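You operate a simulated robot arm through the tools that you are given. There is no shell and no other tool.

Carry out the task below with a simulated two-armed robot. There is one attempt and no reset: what you move stays moved.

## Task
Take the oblong blue plate on the lower board of the small table and put it away on the film end of the blue bench. Pick up the paper roll with one hand, pass it to the other hand and put it on the top of the wooden bench. Put the big blue cap on the top of the small table. Put the foam block on the top of the drill bench away on the far end of the packing bench. Open the lower drill drawer, take the silver bolt from the inside of the lower drill drawer and leave it on the orange block and shut the drawer again. Do these in any order. Set down upright: paper roll, silver bolt.

The check looks at the end state, three seconds after you hand in, the way a careful person would. Anything else that was tipped, shoved, dropped, spilled or broken makes it a failure. A push-on lid holds only when it is set on centred and level and pressed home; a screw cap is set on level and turned clockwise until tight.

## Robot
Two 7-joint arms with two-finger parallel grippers on one trunk, on a base that moves. Base frame: it is fixed to the floor where the robot stands at the start and does not move with it; the origin is under the middle of the robot, x ahead of it, y to its left, z up. Units: mm, degrees, N and s.
The left shoulder is at the start at [-92, 119, 825], the right one opposite. With the tool pointing down near the work surface each hand reaches from about 100 to 520 mm from the robot's upright axis, wherever it stands, measured 20 degrees to its own side. Places, roughly: big blue cap (7x7x3 cm) [600, 700, 600]; far end of the packing bench [5900, -2500, 600]; film end of the blue bench [7700, 3900, 900]; foam block (24x6x3 cm) [-1200, 700, 900]; lower drill drawer [-1100, -900, 500]; oblong blue plate (6x9x2 cm) [500, 200, 600]; orange block (4x6x3 cm) [-1200, 1500, 1000]; paper roll (9x9x15 cm) [800, 200, 1000]; silver bolt (3x3x5 cm) [-1000, -1000, 500]; top of the small table [600, 300, 1000]; top of the wooden bench [-1300, 2500, 1000]. Payload 3.43 kg a hand.
The TCP of each hand is the grasp point between the finger pads, 30 mm short of the fingertips. In the tool frame z runs along the fingers and y along their closing line. The gripper opens to 94 mm. The fingers are 28 mm wide and 10 mm thick; the gripper's body (50 by 96 mm) begins 55 mm behind the TCP.
Orientation is that of the tool frame in the base frame, as [roll, pitch, yaw] about the fixed x, y, z axes, in that order (R = Rz(yaw) Ry(pitch) Rx(roll)). With the fingers straight down and closing along the base's y, the tool's x points along the base's -x, its y along +y and its z along -z.

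## Interface
- The arms move only by the tool arm_command. It takes "left_commands", "right_commands" or both (then of equal length, played together; a hand with none holds still); each is a list of rows, each a list of 6 numbers: the shift along the tool's x, y, z in units of 400 mm (1.0 is 400 mm), then the turn, a rotation vector about the tool's x, y, z in units of 45 degrees (1.0 is 45 degrees). In form: [[x, y, z, rx, ry, rz], ...]. A call has 1 to 20 rows; each row is the pose to reach, as a shift and turn from the pose commanded when the call began, along the tool's axes at that moment. "left_gripper" and "right_gripper" are, for a hand that has rows, the finger opening in m, from 0 to 0.094, set as the call begins (left out, the last holds). A call with a number of a shift or a turn outside -1 to 1 is refused whole. Rows are played at 5 a second. More than 50 mm and 8.6 degrees between two rows, or a gripper value outside its range, and nothing of the call is played. Where a pose cannot be reached the arm comes as near as it can. A force on the tool above 40 N (or 10 N above the force at the start of the call, whichever is more), or a blocked arm, ends the call early, and 0.2 s more pass. The fingers move at their own pace (about 153 mm/s each) and stop on an object; they squeeze with about 41 N. The grip force told is the motor's: it shows also when the fingers shut on nothing. Time passes only in rows, and 0.2 s behind the last, so rows that repeat a pose let the fingers close. The reply holds the time, the measured pose of the TCP, the force on the tool along the base axes, the opening and the grip force, in the units named above and with some noise, with the torque about the TCP (base axes, N m) and any sound that the robot's microphone picked up.
- Cameras (640 x 400 px; columns grow to the right, rows downward): "scene" is now at [-7.7, -45.4, 1510.2]; the picture's right is [-0.77, -0.64, 0.00], its down [-0.59, 0.71, -0.39] and it looks along [0.25, -0.30, -0.92] (base axes); focal length 214 px, centre (320, 200). "left" rides on the left gripper at [76, -14, -103] in its tool frame; the picture's right is [0.18, 0.98, 0.00], its down [-0.75, 0.14, -0.64] and it looks along [-0.63, 0.12, 0.77] (tool axes); focal length 243 px, centre (320, 200). "right" rides on the right gripper at [76, 14, -102] in its tool frame; the picture's right is [-0.18, 0.98, 0.00], its down [-0.75, -0.14, -0.64] and it looks along [-0.63, -0.12, 0.77] (tool axes); focal length 243 px, centre (320, 200). There is no depth. A picture from a camera that has moved, and an enlarged one, comes with that camera's place and axes in the base frame and with its lens.
- camera(camera): a new picture of that camera. It takes no simulated time.
- move_column(by): moves the trunk up (or, below 0, down) by that many mm; the arms and the scene camera ride with it, the base frame stays. It gives what a move gives, with no picture.
- drive_base(legs): drives the robot by 1 to 6 legs, each [ahead, left, turn to the left] in mm, mm and degrees, along the robot's own axes; the way and the turn of a leg run together, so that a leg with both is an arc; at most 1500 mm and 180 degrees a leg. The arms and the cameras ride along, it lands a little off, and it stops where it bumps. It gives what a move gives.
- pan_tilt(pan, tilt): turns the head with the scene camera to pan (to the left, within 143 degrees either way) and tilt (down, from -29 to 69), counted from straight ahead of the robot (the tilt from the chest, where the trunk bows). It gives what a move gives.
- inspect(camera, box): a new picture of the part [left, top, right, bottom] of that camera's present view, enlarged. It takes no simulated time.
- hand_in(): hands the job in; it is judged then, once.

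Places have to be worked out from the pictures, the camera data and where the tool is seen. Open the grippers and draw the arms clear of the work before you hand the job in, unless the task says otherwise.

The tools are called by a JSON object that holds its "name" and its "arguments". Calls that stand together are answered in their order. arm_command: Moves the arms, as the interface text tells. Its arguments: {"type":"object","properties":{"left_commands":{"type":"array","items":{"type":"array","items":{"type":"number"}}},"left_gripper":{"type":"number"},"right_commands":{"type":"array","items":{"type":"array","items":{"type":"number"}}},"right_gripper":{"type":"number"}},"required":[]} The other tools are called the same way: move_column (by) moves the trunk up or down; drive_base (legs) drives the base; pan_tilt (pan, tilt) turns the head that bears the scene camera; camera (camera) takes a picture; inspect (camera, box) takes an enlarged picture of a part of a camera's view; hand_in () hands the job in.

At the start:

```text
t: 0.0
left_eef_pos: [272.5, 118.5, 1193.0]
left_tcp_rot: [180.0, 0.1, 180.0]
left_wrist_force: [0.2, 0.0, 0.0]
left_wrist_torque: [-0.02, 0.02, -0.01]
left_width: 94.0
left_gripper_force: 0.1
right_eef_pos: [286.3, -78.2, 1178.1]
right_tcp_rot: [-180.0, 0.0, 180.0]
right_wrist_force: [-0.2, -0.5, 0.2]
right_wrist_torque: [0.0, -0.02, 0.02]
right_width: 93.8
right_gripper_force: 0.0
trunk travel left (down, up): [-250.0, 85.0]
robot x, y, heading: [-4.3, 2.0, -0.1]
head pan, tilt (commanded): [-49.9, 67.1]
```

scene: 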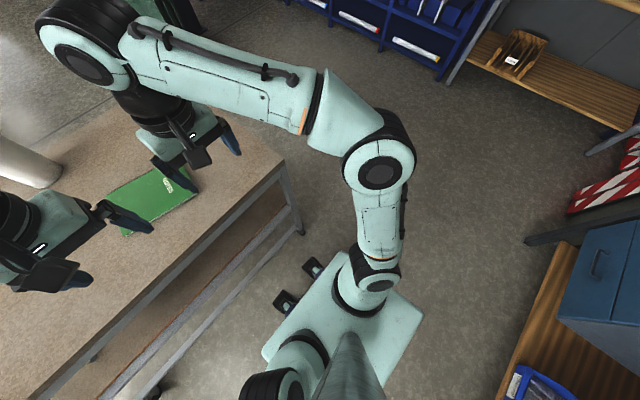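
right: 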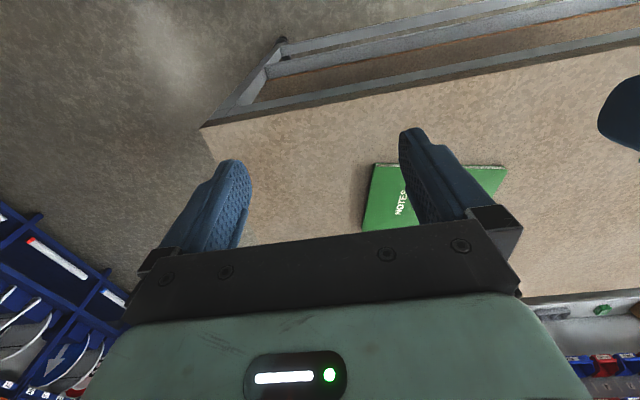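
left: 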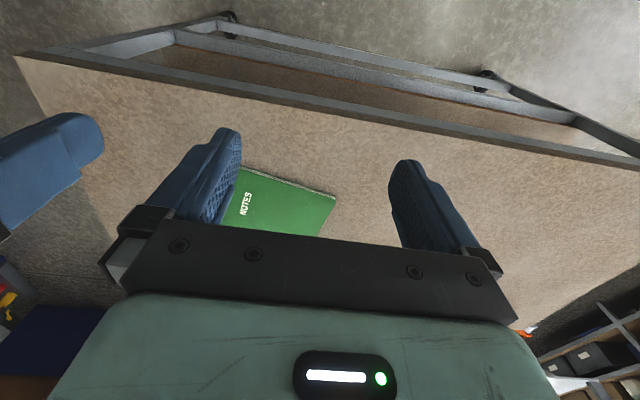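

The pictures show the small table ahead with a green notes book and the arms over it. I'll look around with the head first to map the scene.

{"name": "pan_tilt", "arguments": {"pan": 0, "tilt": 40}}

```text
t: 1.2
left_eef_pos: [272.7, 117.4, 1192.5]
left_tcp_rot: [180.0, 0.0, -180.0]
left_wrist_force: [-0.5, 0.1, -0.1]
left_wrist_torque: [-0.01, 0.01, -0.03]
left_width: 93.9
left_gripper_force: 0.0
right_eef_pos: [286.2, -78.2, 1178.4]
right_tcp_rot: [180.0, 0.0, 180.0]
right_wrist_force: [-1.0, 0.0, 0.7]
right_wrist_torque: [-0.01, -0.04, -0.02]
right_width: 93.9
right_gripper_force: 0.0
trunk travel left (down, up): [-250.0, 85.0]
robot x, y, heading: [0.1, -0.5, 0.0]
head pan, tilt (commanded): [0.0, 40.0]
```

Head is now straight ahead; I take a picture of the small table.

{"name": "camera", "arguments": {"camera": "scene"}}

```text
taken
camera scene: at [40.0, -1.1, 1544.6], right [0.0, -1.0, 0.0], down [-0.64, 0.0, -0.77], along [0.77, 0.0, -0.64], focal length 214 px, centre (320, 200)
```

scene: 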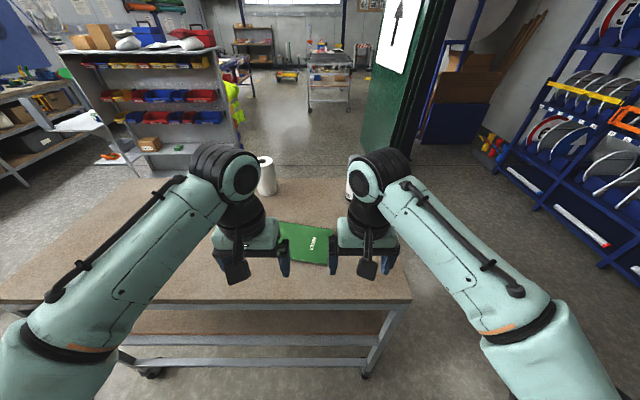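

The paper roll stands at about [800, 220] on the table top behind the left hand. Let me look left and right and behind.

{"name": "pan_tilt", "arguments": {"pan": 60, "tilt": 30}}

{"name": "camera", "arguments": {"camera": "scene"}}

{"name": "pan_tilt", "arguments": {"pan": 130, "tilt": 30}}

{"name": "camera", "arguments": {"camera": "scene"}}

{"name": "pan_tilt", "arguments": {"pan": -130, "tilt": 30}}

{"name": "camera", "arguments": {"camera": "scene"}}

{"name": "pan_tilt", "arguments": {"pan": -60, "tilt": 30}}

{"name": "camera", "arguments": {"camera": "scene"}}

{"name": "pan_tilt", "arguments": {"pan": 0, "tilt": 10}}

{"name": "camera", "arguments": {"camera": "scene"}}

```text
t: 2.5
left_eef_pos: [272.1, 117.4, 1192.6]
left_tcp_rot: [-179.9, 0.0, -180.0]
left_wrist_force: [-0.2, 0.8, 0.6]
left_wrist_torque: [0.0, -0.01, -0.02]
left_width: 94.1
left_gripper_force: 0.1
right_eef_pos: [287.2, -79.0, 1178.0]
right_tcp_rot: [179.9, -0.1, 180.0]
right_wrist_force: [0.1, 0.0, 0.1]
right_wrist_torque: [-0.02, -0.01, -0.01]
right_width: 94.4
right_gripper_force: 0.1
trunk travel left (down, up): [-250.0, 85.0]
robot x, y, heading: [-1.2, 1.1, -0.3]
head pan, tilt (commanded): [60.0, 30.0]
```

```text
taken
camera scene: at [0.3, 77.3, 1560.0], right [0.87, -0.5, 0.0], down [-0.25, -0.43, -0.87], along [0.43, 0.75, -0.5], focal length 214 px, centre (320, 200)
```

scene: 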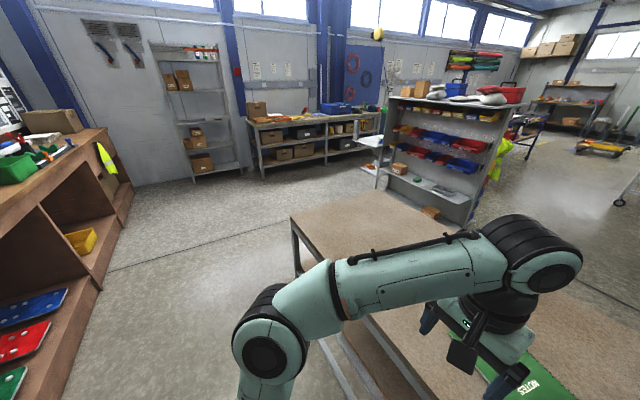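

```text
t: 3.9
left_eef_pos: [273.7, 118.3, 1192.6]
left_tcp_rot: [-180.0, 0.1, -180.0]
left_wrist_force: [0.2, 0.2, 0.8]
left_wrist_torque: [-0.02, -0.02, -0.02]
left_width: 93.9
left_gripper_force: 0.0
right_eef_pos: [286.9, -79.2, 1178.4]
right_tcp_rot: [-179.9, 0.0, 179.9]
right_wrist_force: [0.7, -0.4, -1.0]
right_wrist_torque: [0.03, 0.03, -0.02]
right_width: 93.8
right_gripper_force: 0.0
trunk travel left (down, up): [-250.0, 85.0]
robot x, y, heading: [0.4, 0.5, 0.1]
head pan, tilt (commanded): [130.0, 30.0]
```

```text
taken
camera scene: at [-103.1, 68.3, 1560.0], right [0.77, 0.64, 0.0], down [0.32, -0.38, -0.87], along [-0.56, 0.66, -0.5], focal length 214 px, centre (320, 200)
```

scene: 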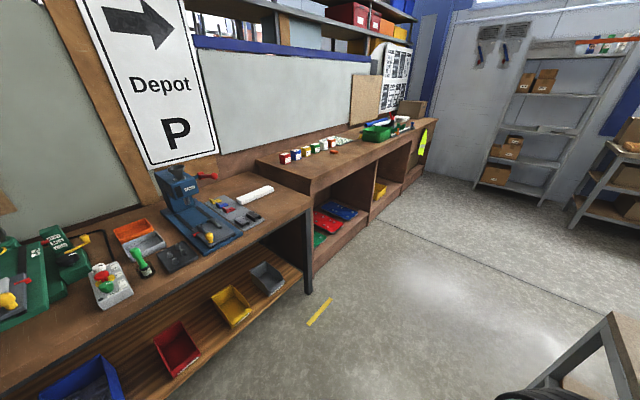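

```text
t: 7.5
left_eef_pos: [272.2, 117.5, 1193.9]
left_tcp_rot: [-179.9, -0.1, -180.0]
left_wrist_force: [0.6, -0.7, -0.4]
left_wrist_torque: [-0.01, 0.0, -0.02]
left_width: 94.1
left_gripper_force: 0.1
right_eef_pos: [287.6, -78.7, 1177.9]
right_tcp_rot: [180.0, 0.0, 180.0]
right_wrist_force: [-1.1, 0.2, -0.6]
right_wrist_torque: [0.0, 0.04, -0.01]
right_width: 93.9
right_gripper_force: 0.0
trunk travel left (down, up): [-250.0, 85.0]
robot x, y, heading: [-1.4, -0.7, -0.1]
head pan, tilt (commanded): [-130.0, 30.0]
```

```text
taken
camera scene: at [-103.1, -70.3, 1560.0], right [-0.77, 0.64, 0.0], down [0.32, 0.38, -0.87], along [-0.56, -0.66, -0.5], focal length 214 px, centre (320, 200)
```

scene: 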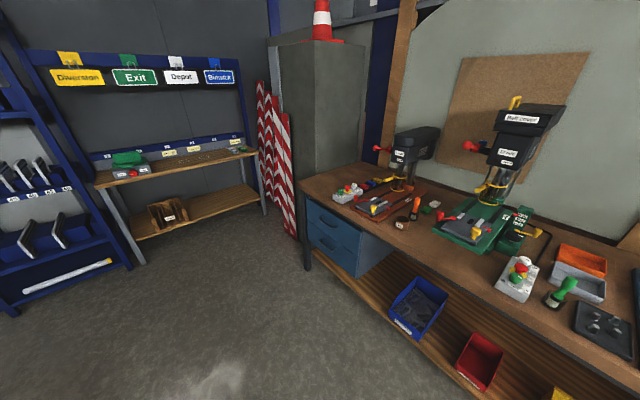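

```text
t: 8.9
left_eef_pos: [274.1, 118.4, 1192.1]
left_tcp_rot: [179.9, 0.0, -179.9]
left_wrist_force: [0.7, -0.2, 0.5]
left_wrist_torque: [0.01, 0.03, -0.01]
left_width: 94.0
left_gripper_force: 0.1
right_eef_pos: [286.5, -79.0, 1177.9]
right_tcp_rot: [-180.0, -0.1, 180.0]
right_wrist_force: [1.0, 1.0, -0.2]
right_wrist_torque: [-0.01, -0.02, -0.01]
right_width: 94.0
right_gripper_force: 0.1
trunk travel left (down, up): [-250.0, 85.0]
robot x, y, heading: [1.9, 2.8, -0.2]
head pan, tilt (commanded): [-60.0, 30.0]
```

```text
taken
camera scene: at [0.1, -79.4, 1560.0], right [-0.87, -0.5, 0.0], down [-0.25, 0.43, -0.87], along [0.43, -0.75, -0.5], focal length 214 px, centre (320, 200)
```

scene: 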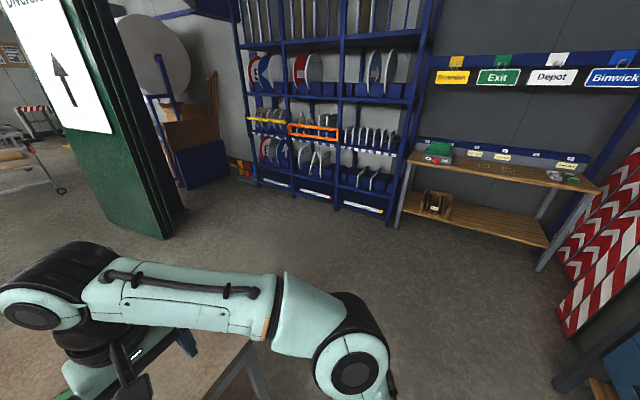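

```text
t: 10.2
left_eef_pos: [273.1, 119.3, 1191.3]
left_tcp_rot: [-180.0, 0.0, 180.0]
left_wrist_force: [1.2, 0.4, -0.3]
left_wrist_torque: [0.03, -0.01, -0.02]
left_width: 94.1
left_gripper_force: 0.1
right_eef_pos: [287.8, -79.0, 1177.8]
right_tcp_rot: [180.0, 0.0, -179.9]
right_wrist_force: [-0.1, -0.2, 0.1]
right_wrist_torque: [-0.02, 0.01, 0.02]
right_width: 94.2
right_gripper_force: 0.0
trunk travel left (down, up): [-250.0, 85.0]
robot x, y, heading: [2.4, 3.1, -0.0]
head pan, tilt (commanded): [0.0, 10.0]
```

```text
taken
camera scene: at [48.0, -1.1, 1592.4], right [0.0, -1.0, 0.0], down [-0.17, 0.0, -0.98], along [0.98, 0.0, -0.17], focal length 214 px, centre (320, 200)
```

scene: 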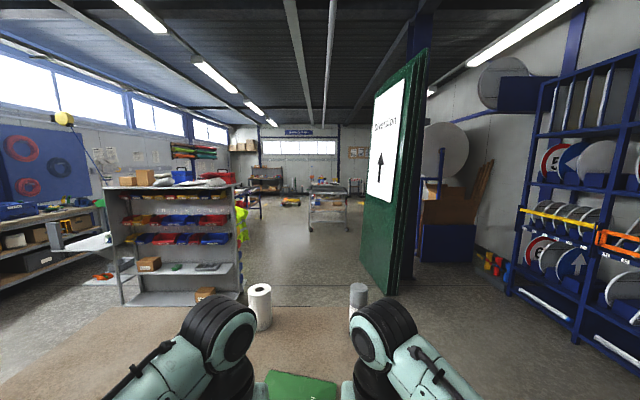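

The drill bench lies behind (front edge about x=-860), foam block around [-1137, 680], wooden bench beyond it. I drive back 400 mm so the head can look under the small table's top.

{"name": "drive_base", "arguments": {"legs": [[-380, 0, 0]]}}

{"name": "pan_tilt", "arguments": {"pan": 10, "tilt": 45}}

{"name": "move_column", "arguments": {"by": -250}}

{"name": "camera", "arguments": {"camera": "scene"}}

{"name": "camera", "arguments": {"camera": "left"}}

```text
t: 12.6
left_eef_pos: [-107.9, 117.5, 1192.0]
left_tcp_rot: [-180.0, 0.0, -179.9]
left_wrist_force: [0.4, 0.0, -0.1]
left_wrist_torque: [0.01, -0.01, 0.0]
left_width: 93.9
left_gripper_force: 0.0
right_eef_pos: [-93.5, -78.8, 1177.8]
right_tcp_rot: [180.0, 0.0, -179.8]
right_wrist_force: [-0.4, 0.3, -0.2]
right_wrist_torque: [-0.01, -0.02, 0.03]
right_width: 93.7
right_gripper_force: 0.1
trunk travel left (down, up): [-250.0, 85.0]
robot x, y, heading: [-380.2, 0.3, -0.1]
head pan, tilt (commanded): [0.0, 10.0]
```

```text
t: 13.7
left_eef_pos: [-105.4, 117.5, 1191.8]
left_tcp_rot: [179.9, 0.0, -179.9]
left_wrist_force: [-1.0, -0.1, -0.3]
left_wrist_torque: [-0.05, -0.03, 0.0]
left_width: 94.0
left_gripper_force: 0.0
right_eef_pos: [-92.4, -78.6, 1178.6]
right_tcp_rot: [180.0, 0.1, -179.9]
right_wrist_force: [-0.1, -0.3, -1.0]
right_wrist_torque: [0.02, -0.01, -0.01]
right_width: 93.9
right_gripper_force: 0.0
trunk travel left (down, up): [-250.0, 85.0]
robot x, y, heading: [-383.1, 0.7, 0.1]
head pan, tilt (commanded): [10.0, 45.0]
```

```text
t: 16.2
left_eef_pos: [-107.8, 117.6, 942.8]
left_tcp_rot: [-179.9, 0.0, -180.0]
left_wrist_force: [0.4, 0.3, 0.8]
left_wrist_torque: [0.02, -0.02, -0.03]
left_width: 94.1
left_gripper_force: 0.1
right_eef_pos: [-93.1, -79.4, 927.5]
right_tcp_rot: [-180.0, 0.1, -179.9]
right_wrist_force: [-0.1, 0.9, -0.2]
right_wrist_torque: [-0.02, 0.04, -0.03]
right_width: 93.8
right_gripper_force: 0.0
trunk travel left (down, up): [0.0, 335.0]
robot x, y, heading: [-378.6, 0.8, 0.0]
head pan, tilt (commanded): [10.0, 45.0]
```

```text
taken
camera scene: at [-295.7, 12.9, 1287.0], right [0.18, -0.98, 0.0], down [-0.7, -0.12, -0.71], along [0.7, 0.12, -0.71], focal length 214 px, centre (320, 200)
```

scene: 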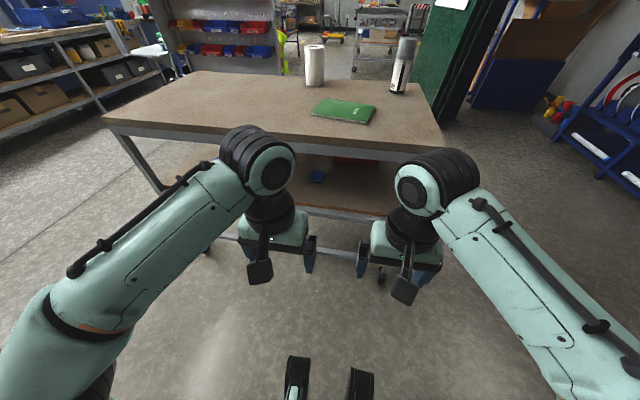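

```text
taken
camera left: at [-182.4, 104.5, 1044.7], right [-0.19, 0.98, 0.0], down [0.75, 0.14, 0.64], along [0.63, 0.12, -0.77], focal length 243 px, centre (320, 200)
```

left: 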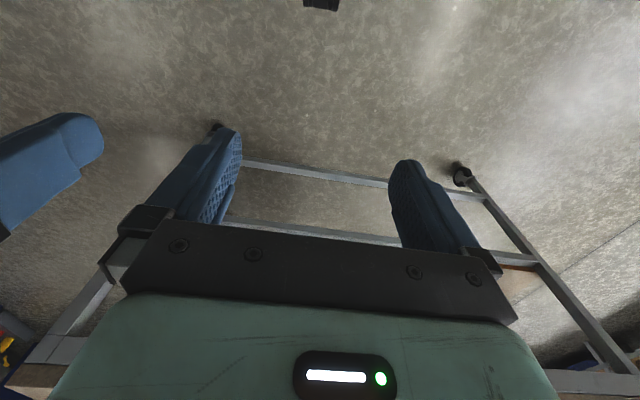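

I see the blue plate on the lower board at (318,175) and the roll on top at (313,65). I zoom in on the lower board.

{"name": "inspect", "arguments": {"camera": "scene", "box": [180, 120, 440, 240]}}

{"name": "inspect", "arguments": {"camera": "scene", "box": [240, 30, 460, 140]}}

```text
2.46 times, centred on (310, 180) of scene
camera zoom: at [-295.7, 12.9, 1287.0], right [0.18, -0.98, 0.0], down [-0.7, -0.12, -0.71], along [0.7, 0.12, -0.71], focal length 528 px, centre (345, 249)
```

zoom: 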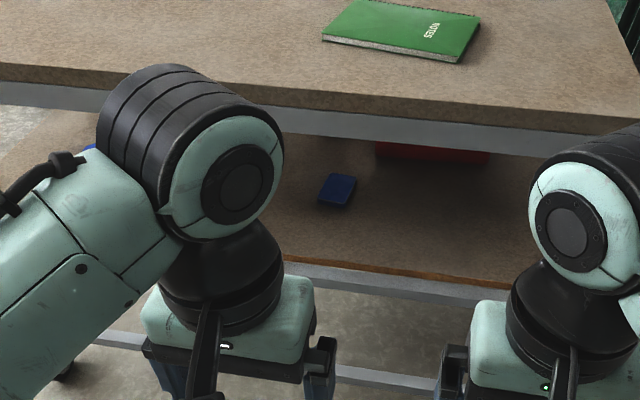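

```text
2.91 times, centred on (350, 85) of scene
camera zoom: at [-295.7, 12.9, 1287.0], right [0.18, -0.98, 0.0], down [-0.7, -0.12, -0.71], along [0.7, 0.12, -0.71], focal length 624 px, centre (233, 534)
```

zoom: 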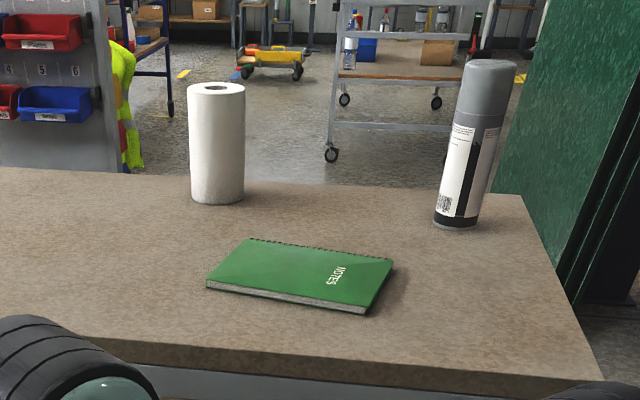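

The plate is at about [538, 170, 615], the cap about [572, 729, 615], the roll base about [840, 232, 945]. Next I raise the trunk and look at the benches behind to plan.

{"name": "move_column", "arguments": {"by": 335}}

{"name": "pan_tilt", "arguments": {"pan": 140, "tilt": 35}}

{"name": "camera", "arguments": {"camera": "scene"}}

{"name": "pan_tilt", "arguments": {"pan": -140, "tilt": 35}}

{"name": "camera", "arguments": {"camera": "scene"}}

{"name": "pan_tilt", "arguments": {"pan": 110, "tilt": 20}}

{"name": "camera", "arguments": {"camera": "scene"}}

```text
t: 19.5
left_eef_pos: [-107.7, 118.5, 1277.3]
left_tcp_rot: [179.9, 0.1, -179.9]
left_wrist_force: [-0.8, 0.5, 0.3]
left_wrist_torque: [0.0, 0.01, 0.02]
left_width: 94.2
left_gripper_force: 0.0
right_eef_pos: [-93.8, -79.1, 1262.8]
right_tcp_rot: [-179.9, 0.0, 180.0]
right_wrist_force: [0.7, -0.5, -0.2]
right_wrist_torque: [0.0, 0.0, 0.02]
right_width: 93.9
right_gripper_force: 0.1
trunk travel left (down, up): [-335.0, 0.0]
robot x, y, heading: [-379.3, 0.5, 0.0]
head pan, tilt (commanded): [10.0, 45.0]
```

```text
t: 21.6
left_eef_pos: [-106.2, 118.9, 1277.3]
left_tcp_rot: [179.9, 0.0, -179.9]
left_wrist_force: [-0.1, 0.6, 0.6]
left_wrist_torque: [-0.02, 0.01, 0.01]
left_width: 93.6
left_gripper_force: 0.1
right_eef_pos: [-92.7, -79.2, 1263.2]
right_tcp_rot: [179.9, 0.0, -180.0]
right_wrist_force: [-0.1, -0.3, -0.3]
right_wrist_torque: [-0.01, -0.01, 0.0]
right_width: 94.1
right_gripper_force: 0.1
trunk travel left (down, up): [-335.0, 0.0]
robot x, y, heading: [-380.1, 1.4, 0.2]
head pan, tilt (commanded): [140.0, 35.0]
```

```text
taken
camera scene: at [-493.2, 55.1, 1642.0], right [0.64, 0.77, 0.0], down [0.44, -0.37, -0.82], along [-0.63, 0.53, -0.57], focal length 214 px, centre (320, 200)
```

scene: 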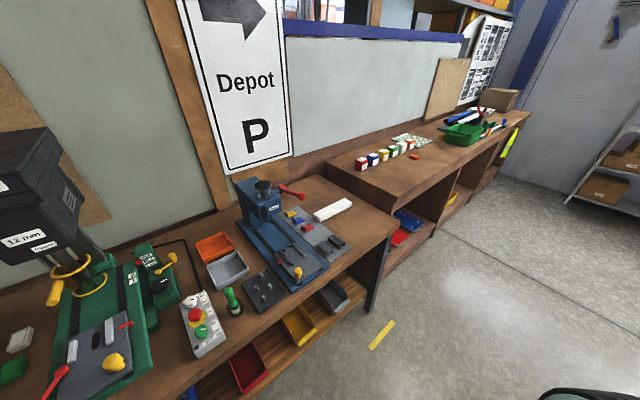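

```text
t: 25.5
left_eef_pos: [-107.0, 117.5, 1277.3]
left_tcp_rot: [180.0, -0.1, -179.9]
left_wrist_force: [1.0, 0.6, 0.2]
left_wrist_torque: [-0.02, 0.0, 0.02]
left_width: 94.0
left_gripper_force: 0.0
right_eef_pos: [-93.1, -79.4, 1263.1]
right_tcp_rot: [180.0, 0.0, -179.8]
right_wrist_force: [-0.1, 0.1, 0.6]
right_wrist_torque: [0.02, -0.01, -0.01]
right_width: 94.0
right_gripper_force: 0.0
trunk travel left (down, up): [-335.0, 0.0]
robot x, y, heading: [-378.7, -1.1, 0.1]
head pan, tilt (commanded): [-140.0, 35.0]
```

```text
taken
camera scene: at [-493.0, -58.2, 1642.0], right [-0.64, 0.76, 0.0], down [0.44, 0.37, -0.82], along [-0.63, -0.53, -0.57], focal length 214 px, centre (320, 200)
```

scene: 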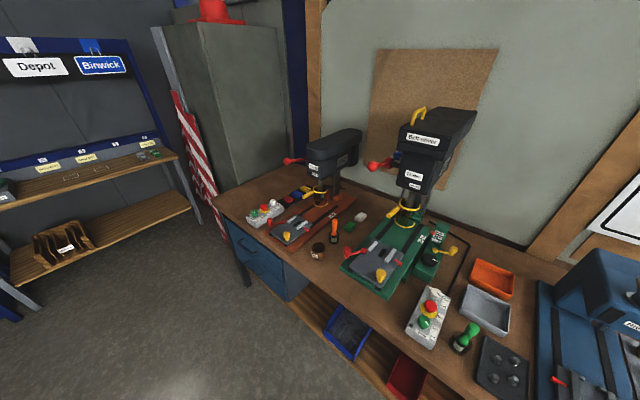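

```text
t: 29.0
left_eef_pos: [-106.8, 118.6, 1277.9]
left_tcp_rot: [-180.0, -0.1, -180.0]
left_wrist_force: [-0.4, 0.1, -0.1]
left_wrist_torque: [-0.01, 0.0, -0.01]
left_width: 94.0
left_gripper_force: 0.0
right_eef_pos: [-91.3, -77.8, 1263.2]
right_tcp_rot: [-180.0, 0.0, -179.8]
right_wrist_force: [-0.5, 0.0, 0.4]
right_wrist_torque: [0.01, -0.02, 0.0]
right_width: 94.0
right_gripper_force: 0.2
trunk travel left (down, up): [-335.0, 0.0]
robot x, y, heading: [-379.4, -1.1, -0.1]
head pan, tilt (commanded): [110.0, 20.0]
```

```text
taken
camera scene: at [-457.6, 86.0, 1665.9], right [0.94, 0.34, 0.0], down [0.12, -0.32, -0.94], along [-0.32, 0.88, -0.34], focal length 214 px, centre (320, 200)
```

scene: 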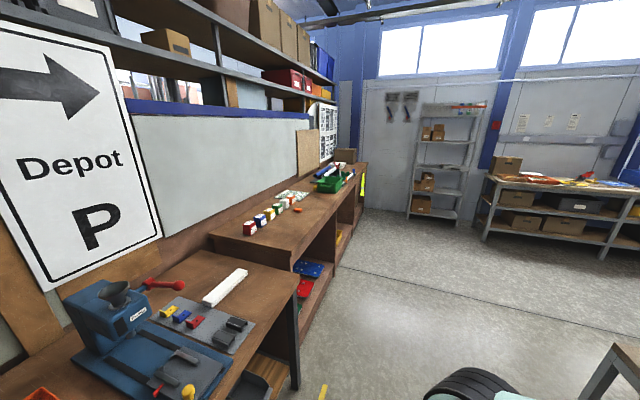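

I zoom into the wooden bench area and the foam block.

{"name": "inspect", "arguments": {"camera": "scene", "box": [180, 150, 380, 320]}}

{"name": "inspect", "arguments": {"camera": "scene", "box": [230, 160, 370, 250]}}

```text
2.35 times, centred on (280, 235) of scene
camera zoom: at [-457.6, 86.0, 1665.9], right [0.94, 0.34, 0.0], down [0.12, -0.32, -0.94], along [-0.32, 0.88, -0.34], focal length 505 px, centre (414, 118)
```

zoom: 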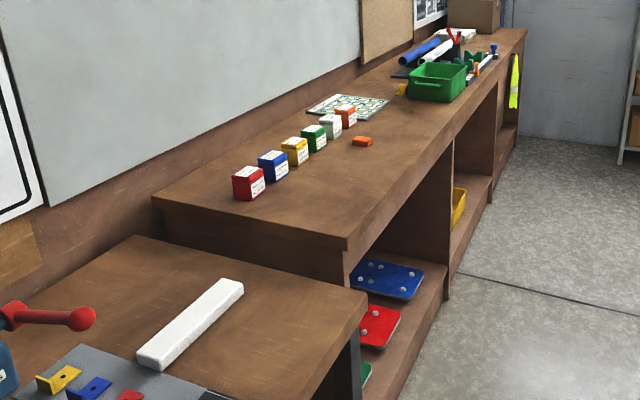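

```text
4.44 times, centred on (300, 205) of scene
camera zoom: at [-457.6, 86.0, 1665.9], right [0.94, 0.34, 0.0], down [0.12, -0.32, -0.94], along [-0.32, 0.88, -0.34], focal length 953 px, centre (409, 178)
```

zoom: 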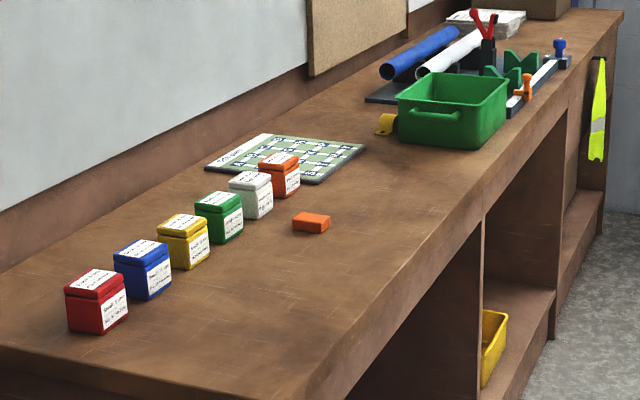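

The orange block is the flat brick in front of the orange pot, about [-1183, 1551, 990]. Now I look straight down at my own base to learn its footprint.

{"name": "pan_tilt", "arguments": {"pan": 0, "tilt": 69}}

{"name": "camera", "arguments": {"camera": "scene"}}

{"name": "pan_tilt", "arguments": {"pan": 90, "tilt": 69}}

{"name": "camera", "arguments": {"camera": "scene"}}

```text
t: 30.9
left_eef_pos: [-106.5, 118.4, 1277.7]
left_tcp_rot: [-180.0, -0.1, -179.9]
left_wrist_force: [0.2, -0.5, 0.7]
left_wrist_torque: [-0.01, 0.01, 0.03]
left_width: 94.0
left_gripper_force: 0.1
right_eef_pos: [-92.1, -79.2, 1262.7]
right_tcp_rot: [180.0, 0.0, -179.9]
right_wrist_force: [0.2, -0.7, 0.2]
right_wrist_torque: [0.0, 0.01, -0.06]
right_width: 93.6
right_gripper_force: 0.1
trunk travel left (down, up): [-335.0, 0.0]
robot x, y, heading: [-379.7, -2.1, 0.3]
head pan, tilt (commanded): [0.0, 68.8]
```

```text
taken
camera scene: at [-369.7, -1.3, 1598.4], right [0.0, -1.0, 0.0], down [-0.93, 0.0, -0.36], along [0.36, 0.0, -0.93], focal length 214 px, centre (320, 200)
```

scene: 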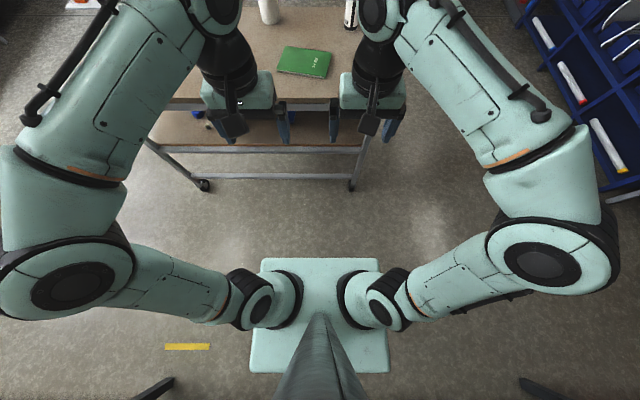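

```text
t: 32.5
left_eef_pos: [-105.9, 117.3, 1277.8]
left_tcp_rot: [180.0, 0.0, -180.0]
left_wrist_force: [-0.6, -0.2, 1.1]
left_wrist_torque: [-0.02, -0.01, -0.02]
left_width: 93.7
left_gripper_force: 0.1
right_eef_pos: [-92.6, -79.4, 1263.2]
right_tcp_rot: [-179.9, 0.0, -179.8]
right_wrist_force: [-0.2, 0.1, -0.2]
right_wrist_torque: [0.02, -0.02, 0.0]
right_width: 93.7
right_gripper_force: 0.0
trunk travel left (down, up): [-335.0, 0.0]
robot x, y, heading: [-379.2, 0.8, 0.1]
head pan, tilt (commanded): [90.0, 68.8]
```

```text
taken
camera scene: at [-425.7, 54.5, 1598.4], right [1.0, 0.0, 0.0], down [0.0, -0.93, -0.36], along [0.0, 0.36, -0.93], focal length 214 px, centre (320, 200)
```

scene: 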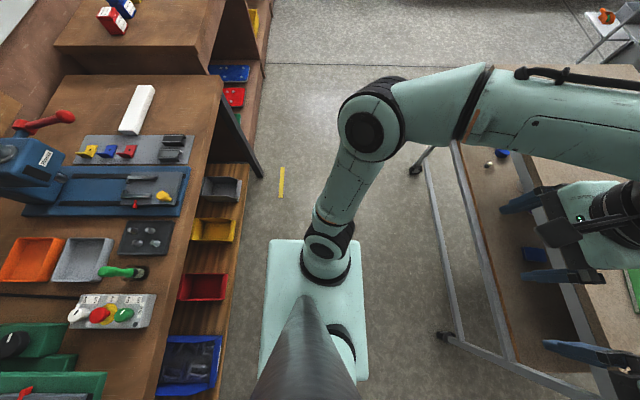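

The light-green plate is my torso at shoulder height (about ±180 mm wide, ~80 mm ahead of the axis). The cap and plate are visible on the right of this view; I zoom in.

{"name": "inspect", "arguments": {"camera": "scene", "box": [420, 110, 600, 290]}}

{"name": "inspect", "arguments": {"camera": "scene", "box": [60, 60, 260, 200]}}

```text
2.22 times, centred on (510, 200) of scene
camera zoom: at [-425.7, 54.5, 1598.4], right [1.0, 0.0, 0.0], down [0.0, -0.93, -0.36], along [0.0, 0.36, -0.93], focal length 477 px, centre (-102, 200)
```

zoom: 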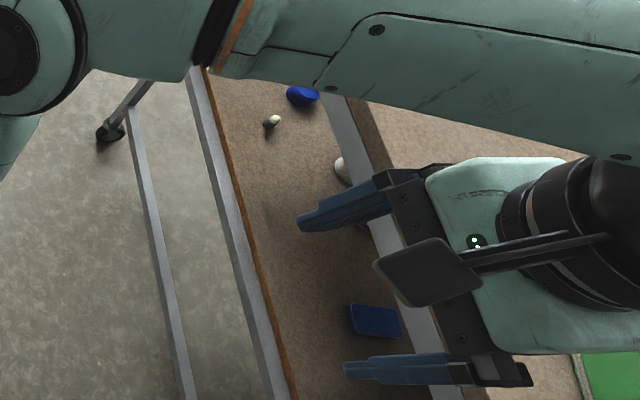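

```text
2.86 times, centred on (160, 130) of scene
camera zoom: at [-425.7, 54.5, 1598.4], right [1.0, 0.0, 0.0], down [0.0, -0.93, -0.36], along [0.0, 0.36, -0.93], focal length 613 px, centre (777, 400)
```

zoom: 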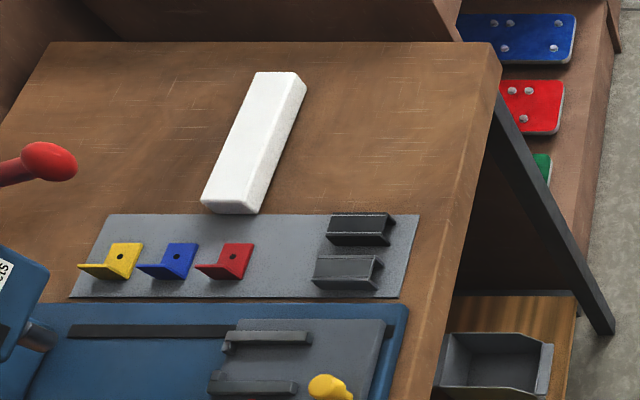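

Besides the cap there are a tiny tube and a white jar on the lower board that I must avoid. I drive left to y≈600 facing the table, and lower the trunk for the lower-board work.

{"name": "drive_base", "arguments": {"legs": [[0, 590, 0]]}}

{"name": "move_column", "arguments": {"by": -335}}

{"name": "pan_tilt", "arguments": {"pan": 5, "tilt": 42}}

{"name": "camera", "arguments": {"camera": "scene"}}

```text
t: 38.2
left_eef_pos: [-109.7, 710.7, 1277.4]
left_tcp_rot: [-179.9, 0.1, -179.6]
left_wrist_force: [-0.3, 0.9, 1.0]
left_wrist_torque: [0.0, -0.01, -0.02]
left_width: 94.0
left_gripper_force: 0.0
right_eef_pos: [-94.0, 516.3, 1264.2]
right_tcp_rot: [179.9, 0.1, -179.8]
right_wrist_force: [-0.6, -0.8, 0.0]
right_wrist_torque: [0.0, 0.0, 0.04]
right_width: 93.9
right_gripper_force: 0.1
trunk travel left (down, up): [-335.0, 0.0]
robot x, y, heading: [-383.6, 590.4, 0.3]
head pan, tilt (commanded): [90.0, 68.8]
```

```text
t: 41.5
left_eef_pos: [-108.2, 713.3, 941.9]
left_tcp_rot: [180.0, -0.1, -179.7]
left_wrist_force: [-0.4, 1.2, 0.1]
left_wrist_torque: [0.0, 0.0, 0.03]
left_width: 94.0
left_gripper_force: 0.0
right_eef_pos: [-93.9, 514.7, 927.7]
right_tcp_rot: [-179.9, 0.0, -179.7]
right_wrist_force: [0.2, -0.6, 0.0]
right_wrist_torque: [-0.01, 0.02, 0.0]
right_width: 93.6
right_gripper_force: 0.1
trunk travel left (down, up): [0.0, 335.0]
robot x, y, heading: [-379.1, 596.0, 0.4]
head pan, tilt (commanded): [90.0, 68.8]
```

```text
t: 43.1
left_eef_pos: [-109.0, 711.5, 942.4]
left_tcp_rot: [180.0, 0.0, -179.7]
left_wrist_force: [0.5, -0.7, 0.8]
left_wrist_torque: [-0.01, 0.01, 0.0]
left_width: 94.4
left_gripper_force: 0.1
right_eef_pos: [-95.2, 515.7, 927.7]
right_tcp_rot: [-180.0, 0.0, -179.7]
right_wrist_force: [-0.4, -0.6, 0.2]
right_wrist_torque: [0.0, -0.04, 0.01]
right_width: 94.0
right_gripper_force: 0.1
trunk travel left (down, up): [0.0, 335.0]
robot x, y, heading: [-382.6, 594.3, 0.5]
head pan, tilt (commanded): [5.0, 42.0]
```

```text
taken
camera scene: at [-294.4, 599.2, 1291.3], right [0.09, -1.0, 0.0], down [-0.67, -0.06, -0.74], along [0.74, 0.07, -0.67], focal length 214 px, centre (320, 200)
```

scene: 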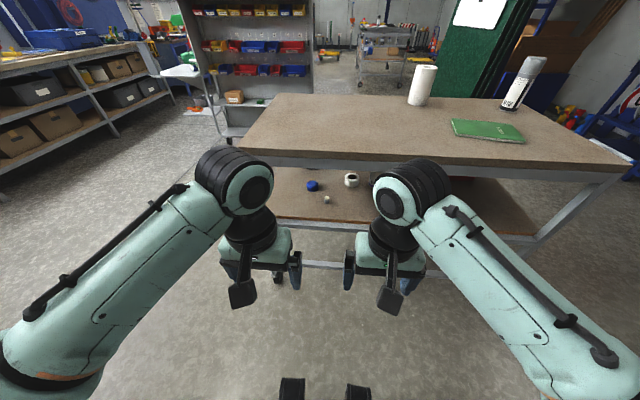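

I see the cap and its neighbours between the hands; zooming there.

{"name": "inspect", "arguments": {"camera": "scene", "box": [260, 140, 400, 230]}}

```text
4.44 times, centred on (330, 185) of scene
camera zoom: at [-294.4, 599.2, 1291.3], right [0.09, -1.0, 0.0], down [-0.67, -0.06, -0.74], along [0.74, 0.07, -0.67], focal length 953 px, centre (276, 267)
```

zoom: 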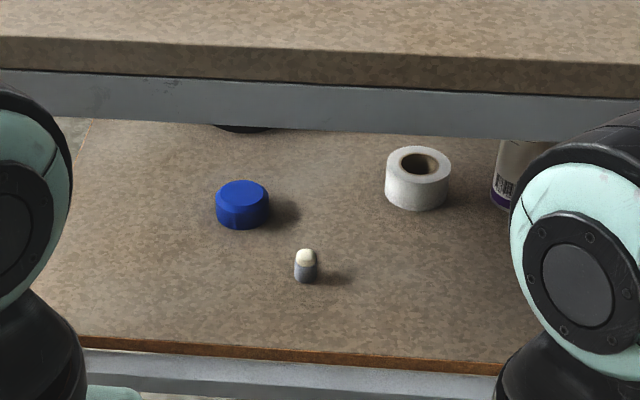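

The cap sits at about [552, 717], board height ~605–618; the little pill-shaped item is at [440, 637]. I need the hand horizontal with its camera on top, so I start flipping the left wrist in steps, testing 45° first.

{"name": "arm_command", "arguments": {"left_commands": [[0, 0, 0.06, -0.083, 0, 0.144], [0, 0, 0.12, -0.167, 0, 0.289], [0, 0, 0.18, -0.25, 0, 0.433], [0, 0, 0.24, -0.333, 0, 0.577], [0, 0, 0.3, -0.417, 0, 0.722], [0, 0, 0.36, -0.5, 0, 0.866]]}}

{"name": "camera", "arguments": {"camera": "scene"}}

```text
t: 44.5
left_eef_pos: [-109.5, 711.6, 797.8]
left_tcp_rot: [159.1, -7.4, 142.0]
left_wrist_force: [-0.4, -0.6, 0.4]
left_wrist_torque: [-0.02, -0.01, 0.02]
left_width: 93.9
left_gripper_force: 0.2
right_eef_pos: [-94.4, 514.4, 928.4]
right_tcp_rot: [-180.0, 0.0, -179.7]
right_wrist_force: [-0.3, -0.5, 0.3]
right_wrist_torque: [0.01, 0.02, 0.0]
right_width: 93.9
right_gripper_force: 0.1
trunk travel left (down, up): [0.0, 335.0]
robot x, y, heading: [-383.3, 593.3, 0.3]
head pan, tilt (commanded): [5.0, 42.0]
```

```text
taken
camera scene: at [-294.4, 599.1, 1291.3], right [0.09, -1.0, 0.0], down [-0.67, -0.06, -0.74], along [0.74, 0.07, -0.67], focal length 214 px, centre (320, 200)
```

scene: 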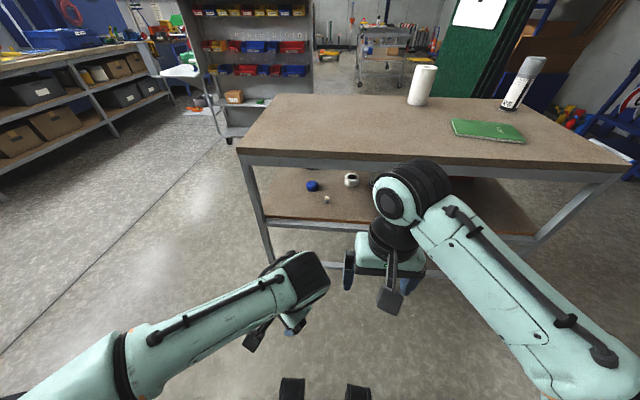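

The first 45° played cleanly. I continue the flip with three more 45° turns about the same tool axis.

{"name": "arm_command", "arguments": {"left_commands": [[0, 0, 0, -0.083, 0, 0.144], [0, 0, 0, -0.167, 0, 0.289], [0, 0, 0, -0.25, 0, 0.433], [0, 0, 0, -0.333, 0, 0.577], [0, 0, 0, -0.417, 0, 0.722], [0, 0, 0, -0.5, 0, 0.866]]}}

{"name": "arm_command", "arguments": {"left_commands": [[0, 0, 0, -0.083, 0, 0.144], [0, 0, 0, -0.167, 0, 0.289], [0, 0, 0, -0.25, 0, 0.433], [0, 0, 0, -0.333, 0, 0.577], [0, 0, 0, -0.417, 0, 0.722], [0, 0, 0, -0.5, 0, 0.866]]}}

{"name": "arm_command", "arguments": {"left_commands": [[0, 0, 0, -0.083, 0, 0.144], [0, 0, 0, -0.167, 0, 0.289], [0, 0, 0, -0.25, 0, 0.433], [0, 0, 0, -0.333, 0, 0.577], [0, 0, 0, -0.417, 0, 0.722], [0, 0, 0, -0.5, 0, 0.866]]}}

{"name": "camera", "arguments": {"camera": "scene"}}

```text
t: 45.9
left_eef_pos: [-108.9, 711.3, 798.6]
left_tcp_rot: [146.3, -25.8, 106.3]
left_wrist_force: [0.6, -0.2, -0.2]
left_wrist_torque: [-0.01, 0.0, -0.01]
left_width: 93.8
left_gripper_force: 0.1
right_eef_pos: [-94.5, 514.8, 928.0]
right_tcp_rot: [180.0, 0.0, -179.7]
right_wrist_force: [0.1, -0.2, 0.5]
right_wrist_torque: [0.02, 0.0, 0.04]
right_width: 93.7
right_gripper_force: 0.0
trunk travel left (down, up): [0.0, 335.0]
robot x, y, heading: [-382.0, 592.6, 0.3]
head pan, tilt (commanded): [5.0, 42.0]
```

```text
t: 47.3
left_eef_pos: [-108.2, 711.4, 799.4]
left_tcp_rot: [148.4, -47.8, 65.6]
left_wrist_force: [0.0, 0.3, -0.3]
left_wrist_torque: [-0.04, 0.01, 0.0]
left_width: 93.7
left_gripper_force: 0.0
right_eef_pos: [-94.4, 515.4, 928.7]
right_tcp_rot: [179.9, 0.0, -179.7]
right_wrist_force: [0.0, 0.5, 0.2]
right_wrist_torque: [-0.02, -0.01, 0.01]
right_width: 94.3
right_gripper_force: 0.0
trunk travel left (down, up): [0.0, 335.0]
robot x, y, heading: [-384.0, 592.7, 0.2]
head pan, tilt (commanded): [5.0, 42.0]
```

```text
t: 48.7
left_eef_pos: [-105.1, 710.8, 800.4]
left_tcp_rot: [-179.7, -59.7, -0.1]
left_wrist_force: [0.1, -0.4, 0.1]
left_wrist_torque: [0.02, 0.02, -0.01]
left_width: 93.9
left_gripper_force: 0.1
left hand out of reach, approached as far as the arm can: row 6
right_eef_pos: [-93.8, 514.4, 927.4]
right_tcp_rot: [180.0, 0.0, -179.7]
right_wrist_force: [-0.5, -0.3, 1.2]
right_wrist_torque: [-0.03, -0.01, -0.01]
right_width: 94.0
right_gripper_force: 0.0
trunk travel left (down, up): [0.0, 335.0]
robot x, y, heading: [-382.7, 589.8, 0.2]
head pan, tilt (commanded): [5.0, 42.0]
```

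```text
taken
camera scene: at [-294.4, 599.2, 1291.3], right [0.09, -1.0, 0.0], down [-0.67, -0.06, -0.74], along [0.74, 0.07, -0.67], focal length 214 px, centre (320, 200)
```

scene: 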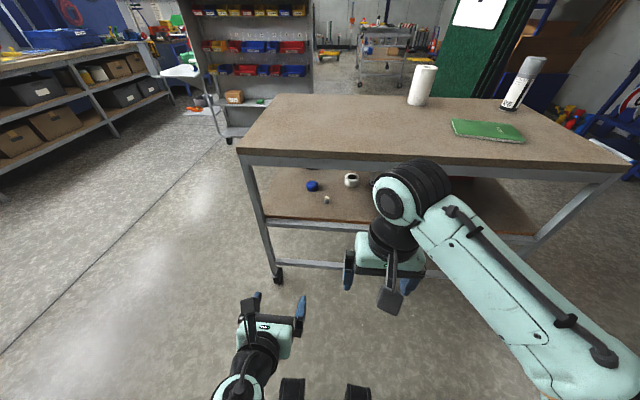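

The flip worked: the left hand now points forward and 30° down with camera on top. I drive ahead 350 mm and pull the right hand back a little at the same time is unnecessary, then check the left camera.

{"name": "drive_base", "arguments": {"legs": [[330, 0, 0]]}}

{"name": "camera", "arguments": {"camera": "left"}}

{"name": "camera", "arguments": {"camera": "scene"}}

```text
t: 50.9
left_eef_pos: [226.2, 712.3, 801.6]
left_tcp_rot: [-179.9, -59.9, 0.3]
left_wrist_force: [0.4, 0.4, -0.1]
left_wrist_torque: [0.0, -0.02, -0.01]
left_width: 93.7
left_gripper_force: 0.0
right_eef_pos: [238.7, 516.6, 928.7]
right_tcp_rot: [-180.0, 0.0, -179.7]
right_wrist_force: [0.8, -0.4, 0.5]
right_wrist_torque: [-0.04, 0.01, -0.01]
right_width: 93.9
right_gripper_force: 0.1
trunk travel left (down, up): [0.0, 335.0]
robot x, y, heading: [-50.9, 595.6, 0.0]
head pan, tilt (commanded): [5.0, 42.0]
```

```text
taken
camera left: at [176.3, 727.0, 919.1], right [0.1, -0.98, 0.16], down [-0.93, -0.15, -0.33], along [0.35, -0.12, -0.93], focal length 243 px, centre (320, 200)
```

left: 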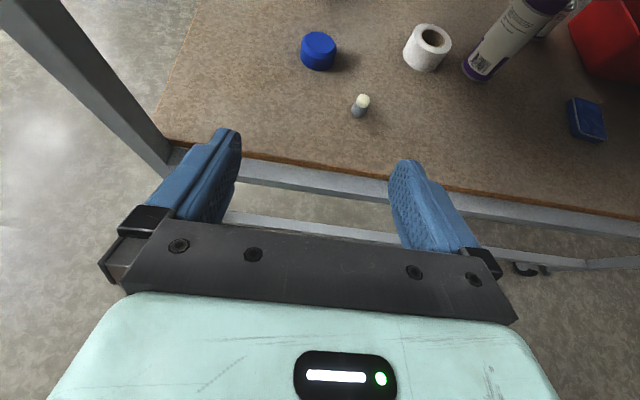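

```text
taken
camera scene: at [38.1, 600.7, 1291.3], right [0.09, -1.0, 0.0], down [-0.67, -0.06, -0.74], along [0.74, 0.07, -0.67], focal length 214 px, centre (320, 200)
```

scene: 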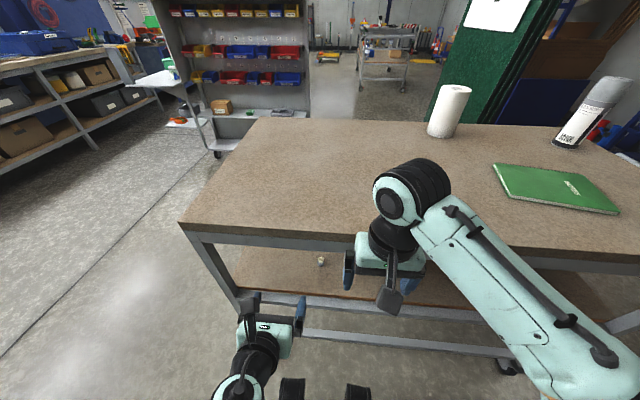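

The left camera shows cap, pill, tape and spray bottle clearly; cap about [545, 718]. I lower the hand to z≈690 outside the table edge and yaw it 15° to the right so the approach stays clear of the pill.

{"name": "arm_command", "arguments": {"left_commands": [[-0.06, 0, 0.035, -0.072, 0, 0.042], [-0.12, 0, 0.07, -0.144, 0, 0.083], [-0.18, 0, 0.104, -0.217, 0, 0.125], [-0.24, 0, 0.139, -0.289, 0, 0.167]]}}

{"name": "camera", "arguments": {"camera": "left"}}

{"name": "camera", "arguments": {"camera": "scene"}}

```text
t: 51.9
left_eef_pos: [287.0, 709.2, 720.1]
left_tcp_rot: [179.8, -59.6, -14.4]
left_wrist_force: [0.1, 0.4, -0.5]
left_wrist_torque: [-0.02, 0.01, -0.01]
left_width: 93.9
left_gripper_force: 0.0
left hand out of reach, approached as far as the arm can: row 1, 2, 3, 4
right_eef_pos: [238.0, 515.8, 927.9]
right_tcp_rot: [-180.0, 0.0, -179.6]
right_wrist_force: [0.8, 0.1, -0.5]
right_wrist_torque: [-0.01, 0.01, -0.04]
right_width: 93.9
right_gripper_force: 0.0
trunk travel left (down, up): [0.0, 335.0]
robot x, y, heading: [-47.1, 592.7, 0.5]
head pan, tilt (commanded): [5.0, 42.0]
```

```text
taken
camera left: at [242.7, 736.9, 837.2], right [-0.16, -0.97, 0.16], down [-0.94, 0.1, -0.33], along [0.3, -0.2, -0.93], focal length 243 px, centre (320, 200)
```

left: 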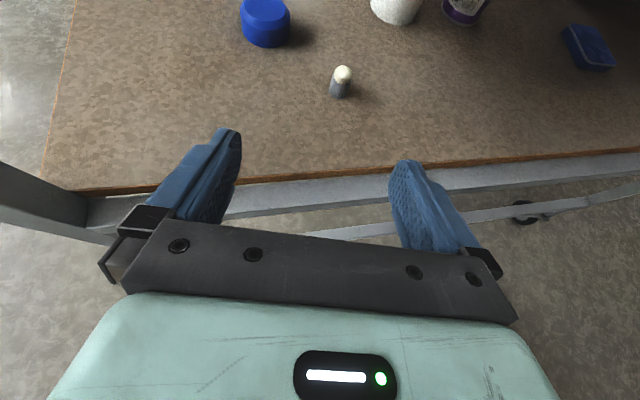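

```text
taken
camera scene: at [38.0, 600.8, 1291.3], right [0.09, -1.0, 0.0], down [-0.67, -0.06, -0.74], along [0.74, 0.07, -0.67], focal length 214 px, centre (320, 200)
```

scene: 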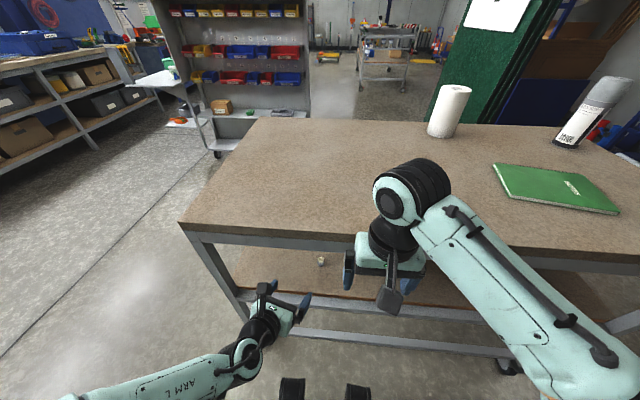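

The arm was limited near the body and stands at [287, 709, 720]. I advance half of the way under the table and see from which baseline it counts.

{"name": "arm_command", "arguments": {"left_commands": [[0.031, -0.037, 0.087, 0, 0, 0], [0.061, -0.073, 0.173, 0, 0, 0], [0.092, -0.11, 0.26, 0, 0, 0]]}}

```text
t: 52.7
left_eef_pos: [372.7, 745.8, 728.2]
left_tcp_rot: [-179.7, -63.0, -12.2]
left_wrist_force: [0.5, -7.0, 2.8]
left_wrist_torque: [0.32, 0.15, 0.47]
left_width: 94.1
left_gripper_force: 0.0
left hand out of reach, approached as far as the arm can: row 2, 3
right_eef_pos: [238.3, 519.7, 927.7]
right_tcp_rot: [-180.0, 0.0, -179.7]
right_wrist_force: [0.9, 1.0, 0.2]
right_wrist_torque: [-0.12, 0.01, 0.01]
right_width: 94.0
right_gripper_force: 0.0
trunk travel left (down, up): [0.0, 335.0]
robot x, y, heading: [-47.5, 589.7, 0.1]
head pan, tilt (commanded): [5.0, 42.0]
```

The hand is at [373, 746, 728] with a slight sideways force and "out of reach"; I look before moving further.

{"name": "camera", "arguments": {"camera": "left"}}

{"name": "camera", "arguments": {"camera": "scene"}}

{"name": "camera", "arguments": {"camera": "right"}}

```text
taken
camera left: at [321.5, 771.1, 842.5], right [-0.12, -0.98, 0.16], down [-0.92, 0.05, -0.38], along [0.36, -0.2, -0.91], focal length 243 px, centre (320, 200)
```

left: 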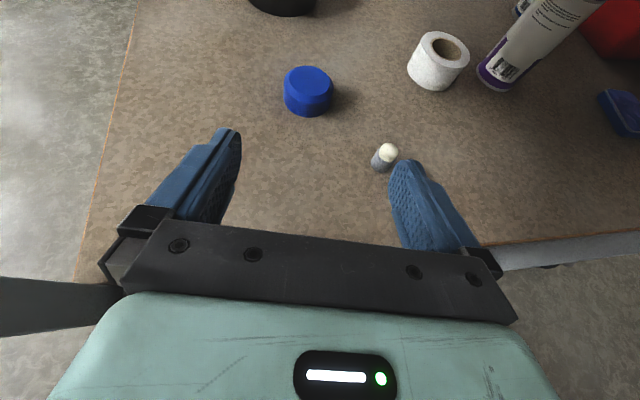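

```text
taken
camera scene: at [37.6, 604.1, 1291.3], right [0.09, -1.0, 0.0], down [-0.67, -0.06, -0.74], along [0.74, 0.07, -0.67], focal length 214 px, centre (320, 200)
```

scene: 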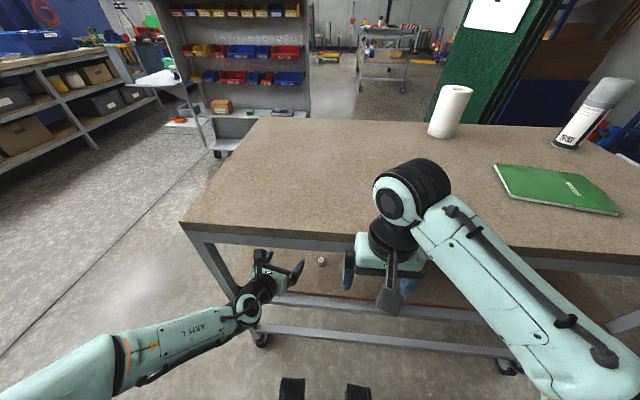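

```text
taken
camera right: at [162.0, 532.2, 1031.0], right [0.18, 0.98, 0.0], down [0.75, -0.14, 0.64], along [0.63, -0.12, -0.77], focal length 243 px, centre (320, 200)
```

right: 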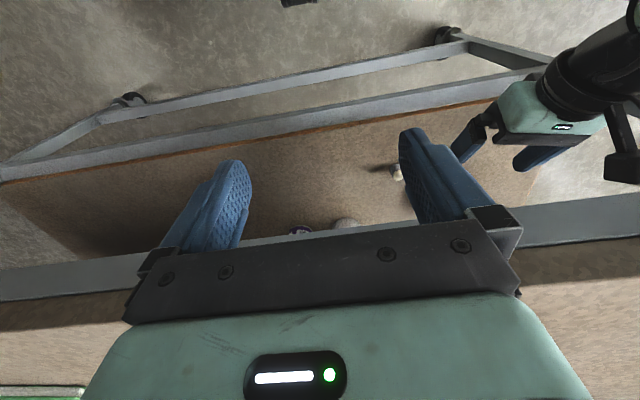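

I check whether that sideways force is a lasting contact by holding still.

{"name": "arm_command", "arguments": {"left_commands": [[0, 0, 0, 0, 0, 0], [0, 0, 0, 0, 0, 0]]}}

```text
t: 53.3
left_eef_pos: [373.1, 730.5, 732.2]
left_tcp_rot: [179.9, -63.4, -13.5]
left_wrist_force: [0.2, 0.1, 0.1]
left_wrist_torque: [0.02, 0.01, -0.02]
left_width: 93.7
left_gripper_force: 0.1
right_eef_pos: [237.6, 515.8, 927.7]
right_tcp_rot: [-180.0, 0.1, -179.7]
right_wrist_force: [0.7, -0.3, -0.4]
right_wrist_torque: [-0.01, 0.0, -0.02]
right_width: 94.0
right_gripper_force: 0.1
trunk travel left (down, up): [0.0, 335.0]
robot x, y, heading: [-48.9, 595.1, 0.4]
head pan, tilt (commanded): [5.0, 42.0]
```

Settled without force; the limit is the arm being folded too close to the body. I back the base off 170 mm so the hand can go low with the arm more extended.

{"name": "drive_base", "arguments": {"legs": [[-170, 0, 0]]}}

{"name": "arm_command", "arguments": {"left_commands": [[0.02, -0.02, 0.1, 0, 0, 0], [0.04, -0.03, 0.2, 0, 0, 0]]}}

```text
t: 54.8
left_eef_pos: [202.1, 728.9, 732.9]
left_tcp_rot: [-180.0, -63.4, -13.5]
left_wrist_force: [-0.1, -0.4, 0.0]
left_wrist_torque: [-0.01, 0.02, -0.02]
left_width: 94.2
left_gripper_force: 0.0
right_eef_pos: [64.9, 515.2, 927.9]
right_tcp_rot: [-179.9, 0.1, -179.8]
right_wrist_force: [-0.2, 0.2, 0.2]
right_wrist_torque: [0.0, -0.02, -0.01]
right_width: 93.8
right_gripper_force: 0.1
trunk travel left (down, up): [0.0, 335.0]
robot x, y, heading: [-220.1, 592.7, 0.2]
head pan, tilt (commanded): [5.0, 42.0]
```

```text
t: 55.4
left_eef_pos: [281.6, 722.8, 712.1]
left_tcp_rot: [179.8, -63.3, -13.3]
left_wrist_force: [0.0, -0.7, 1.0]
left_wrist_torque: [-0.01, 0.02, 0.02]
left_width: 94.0
left_gripper_force: 0.1
right_eef_pos: [67.8, 516.1, 928.1]
right_tcp_rot: [-180.0, -0.1, -179.9]
right_wrist_force: [0.2, -0.2, 0.5]
right_wrist_torque: [-0.01, 0.02, -0.01]
right_width: 93.8
right_gripper_force: 0.1
trunk travel left (down, up): [0.0, 335.0]
robot x, y, heading: [-219.9, 594.7, 0.3]
head pan, tilt (commanded): [5.0, 42.0]
```

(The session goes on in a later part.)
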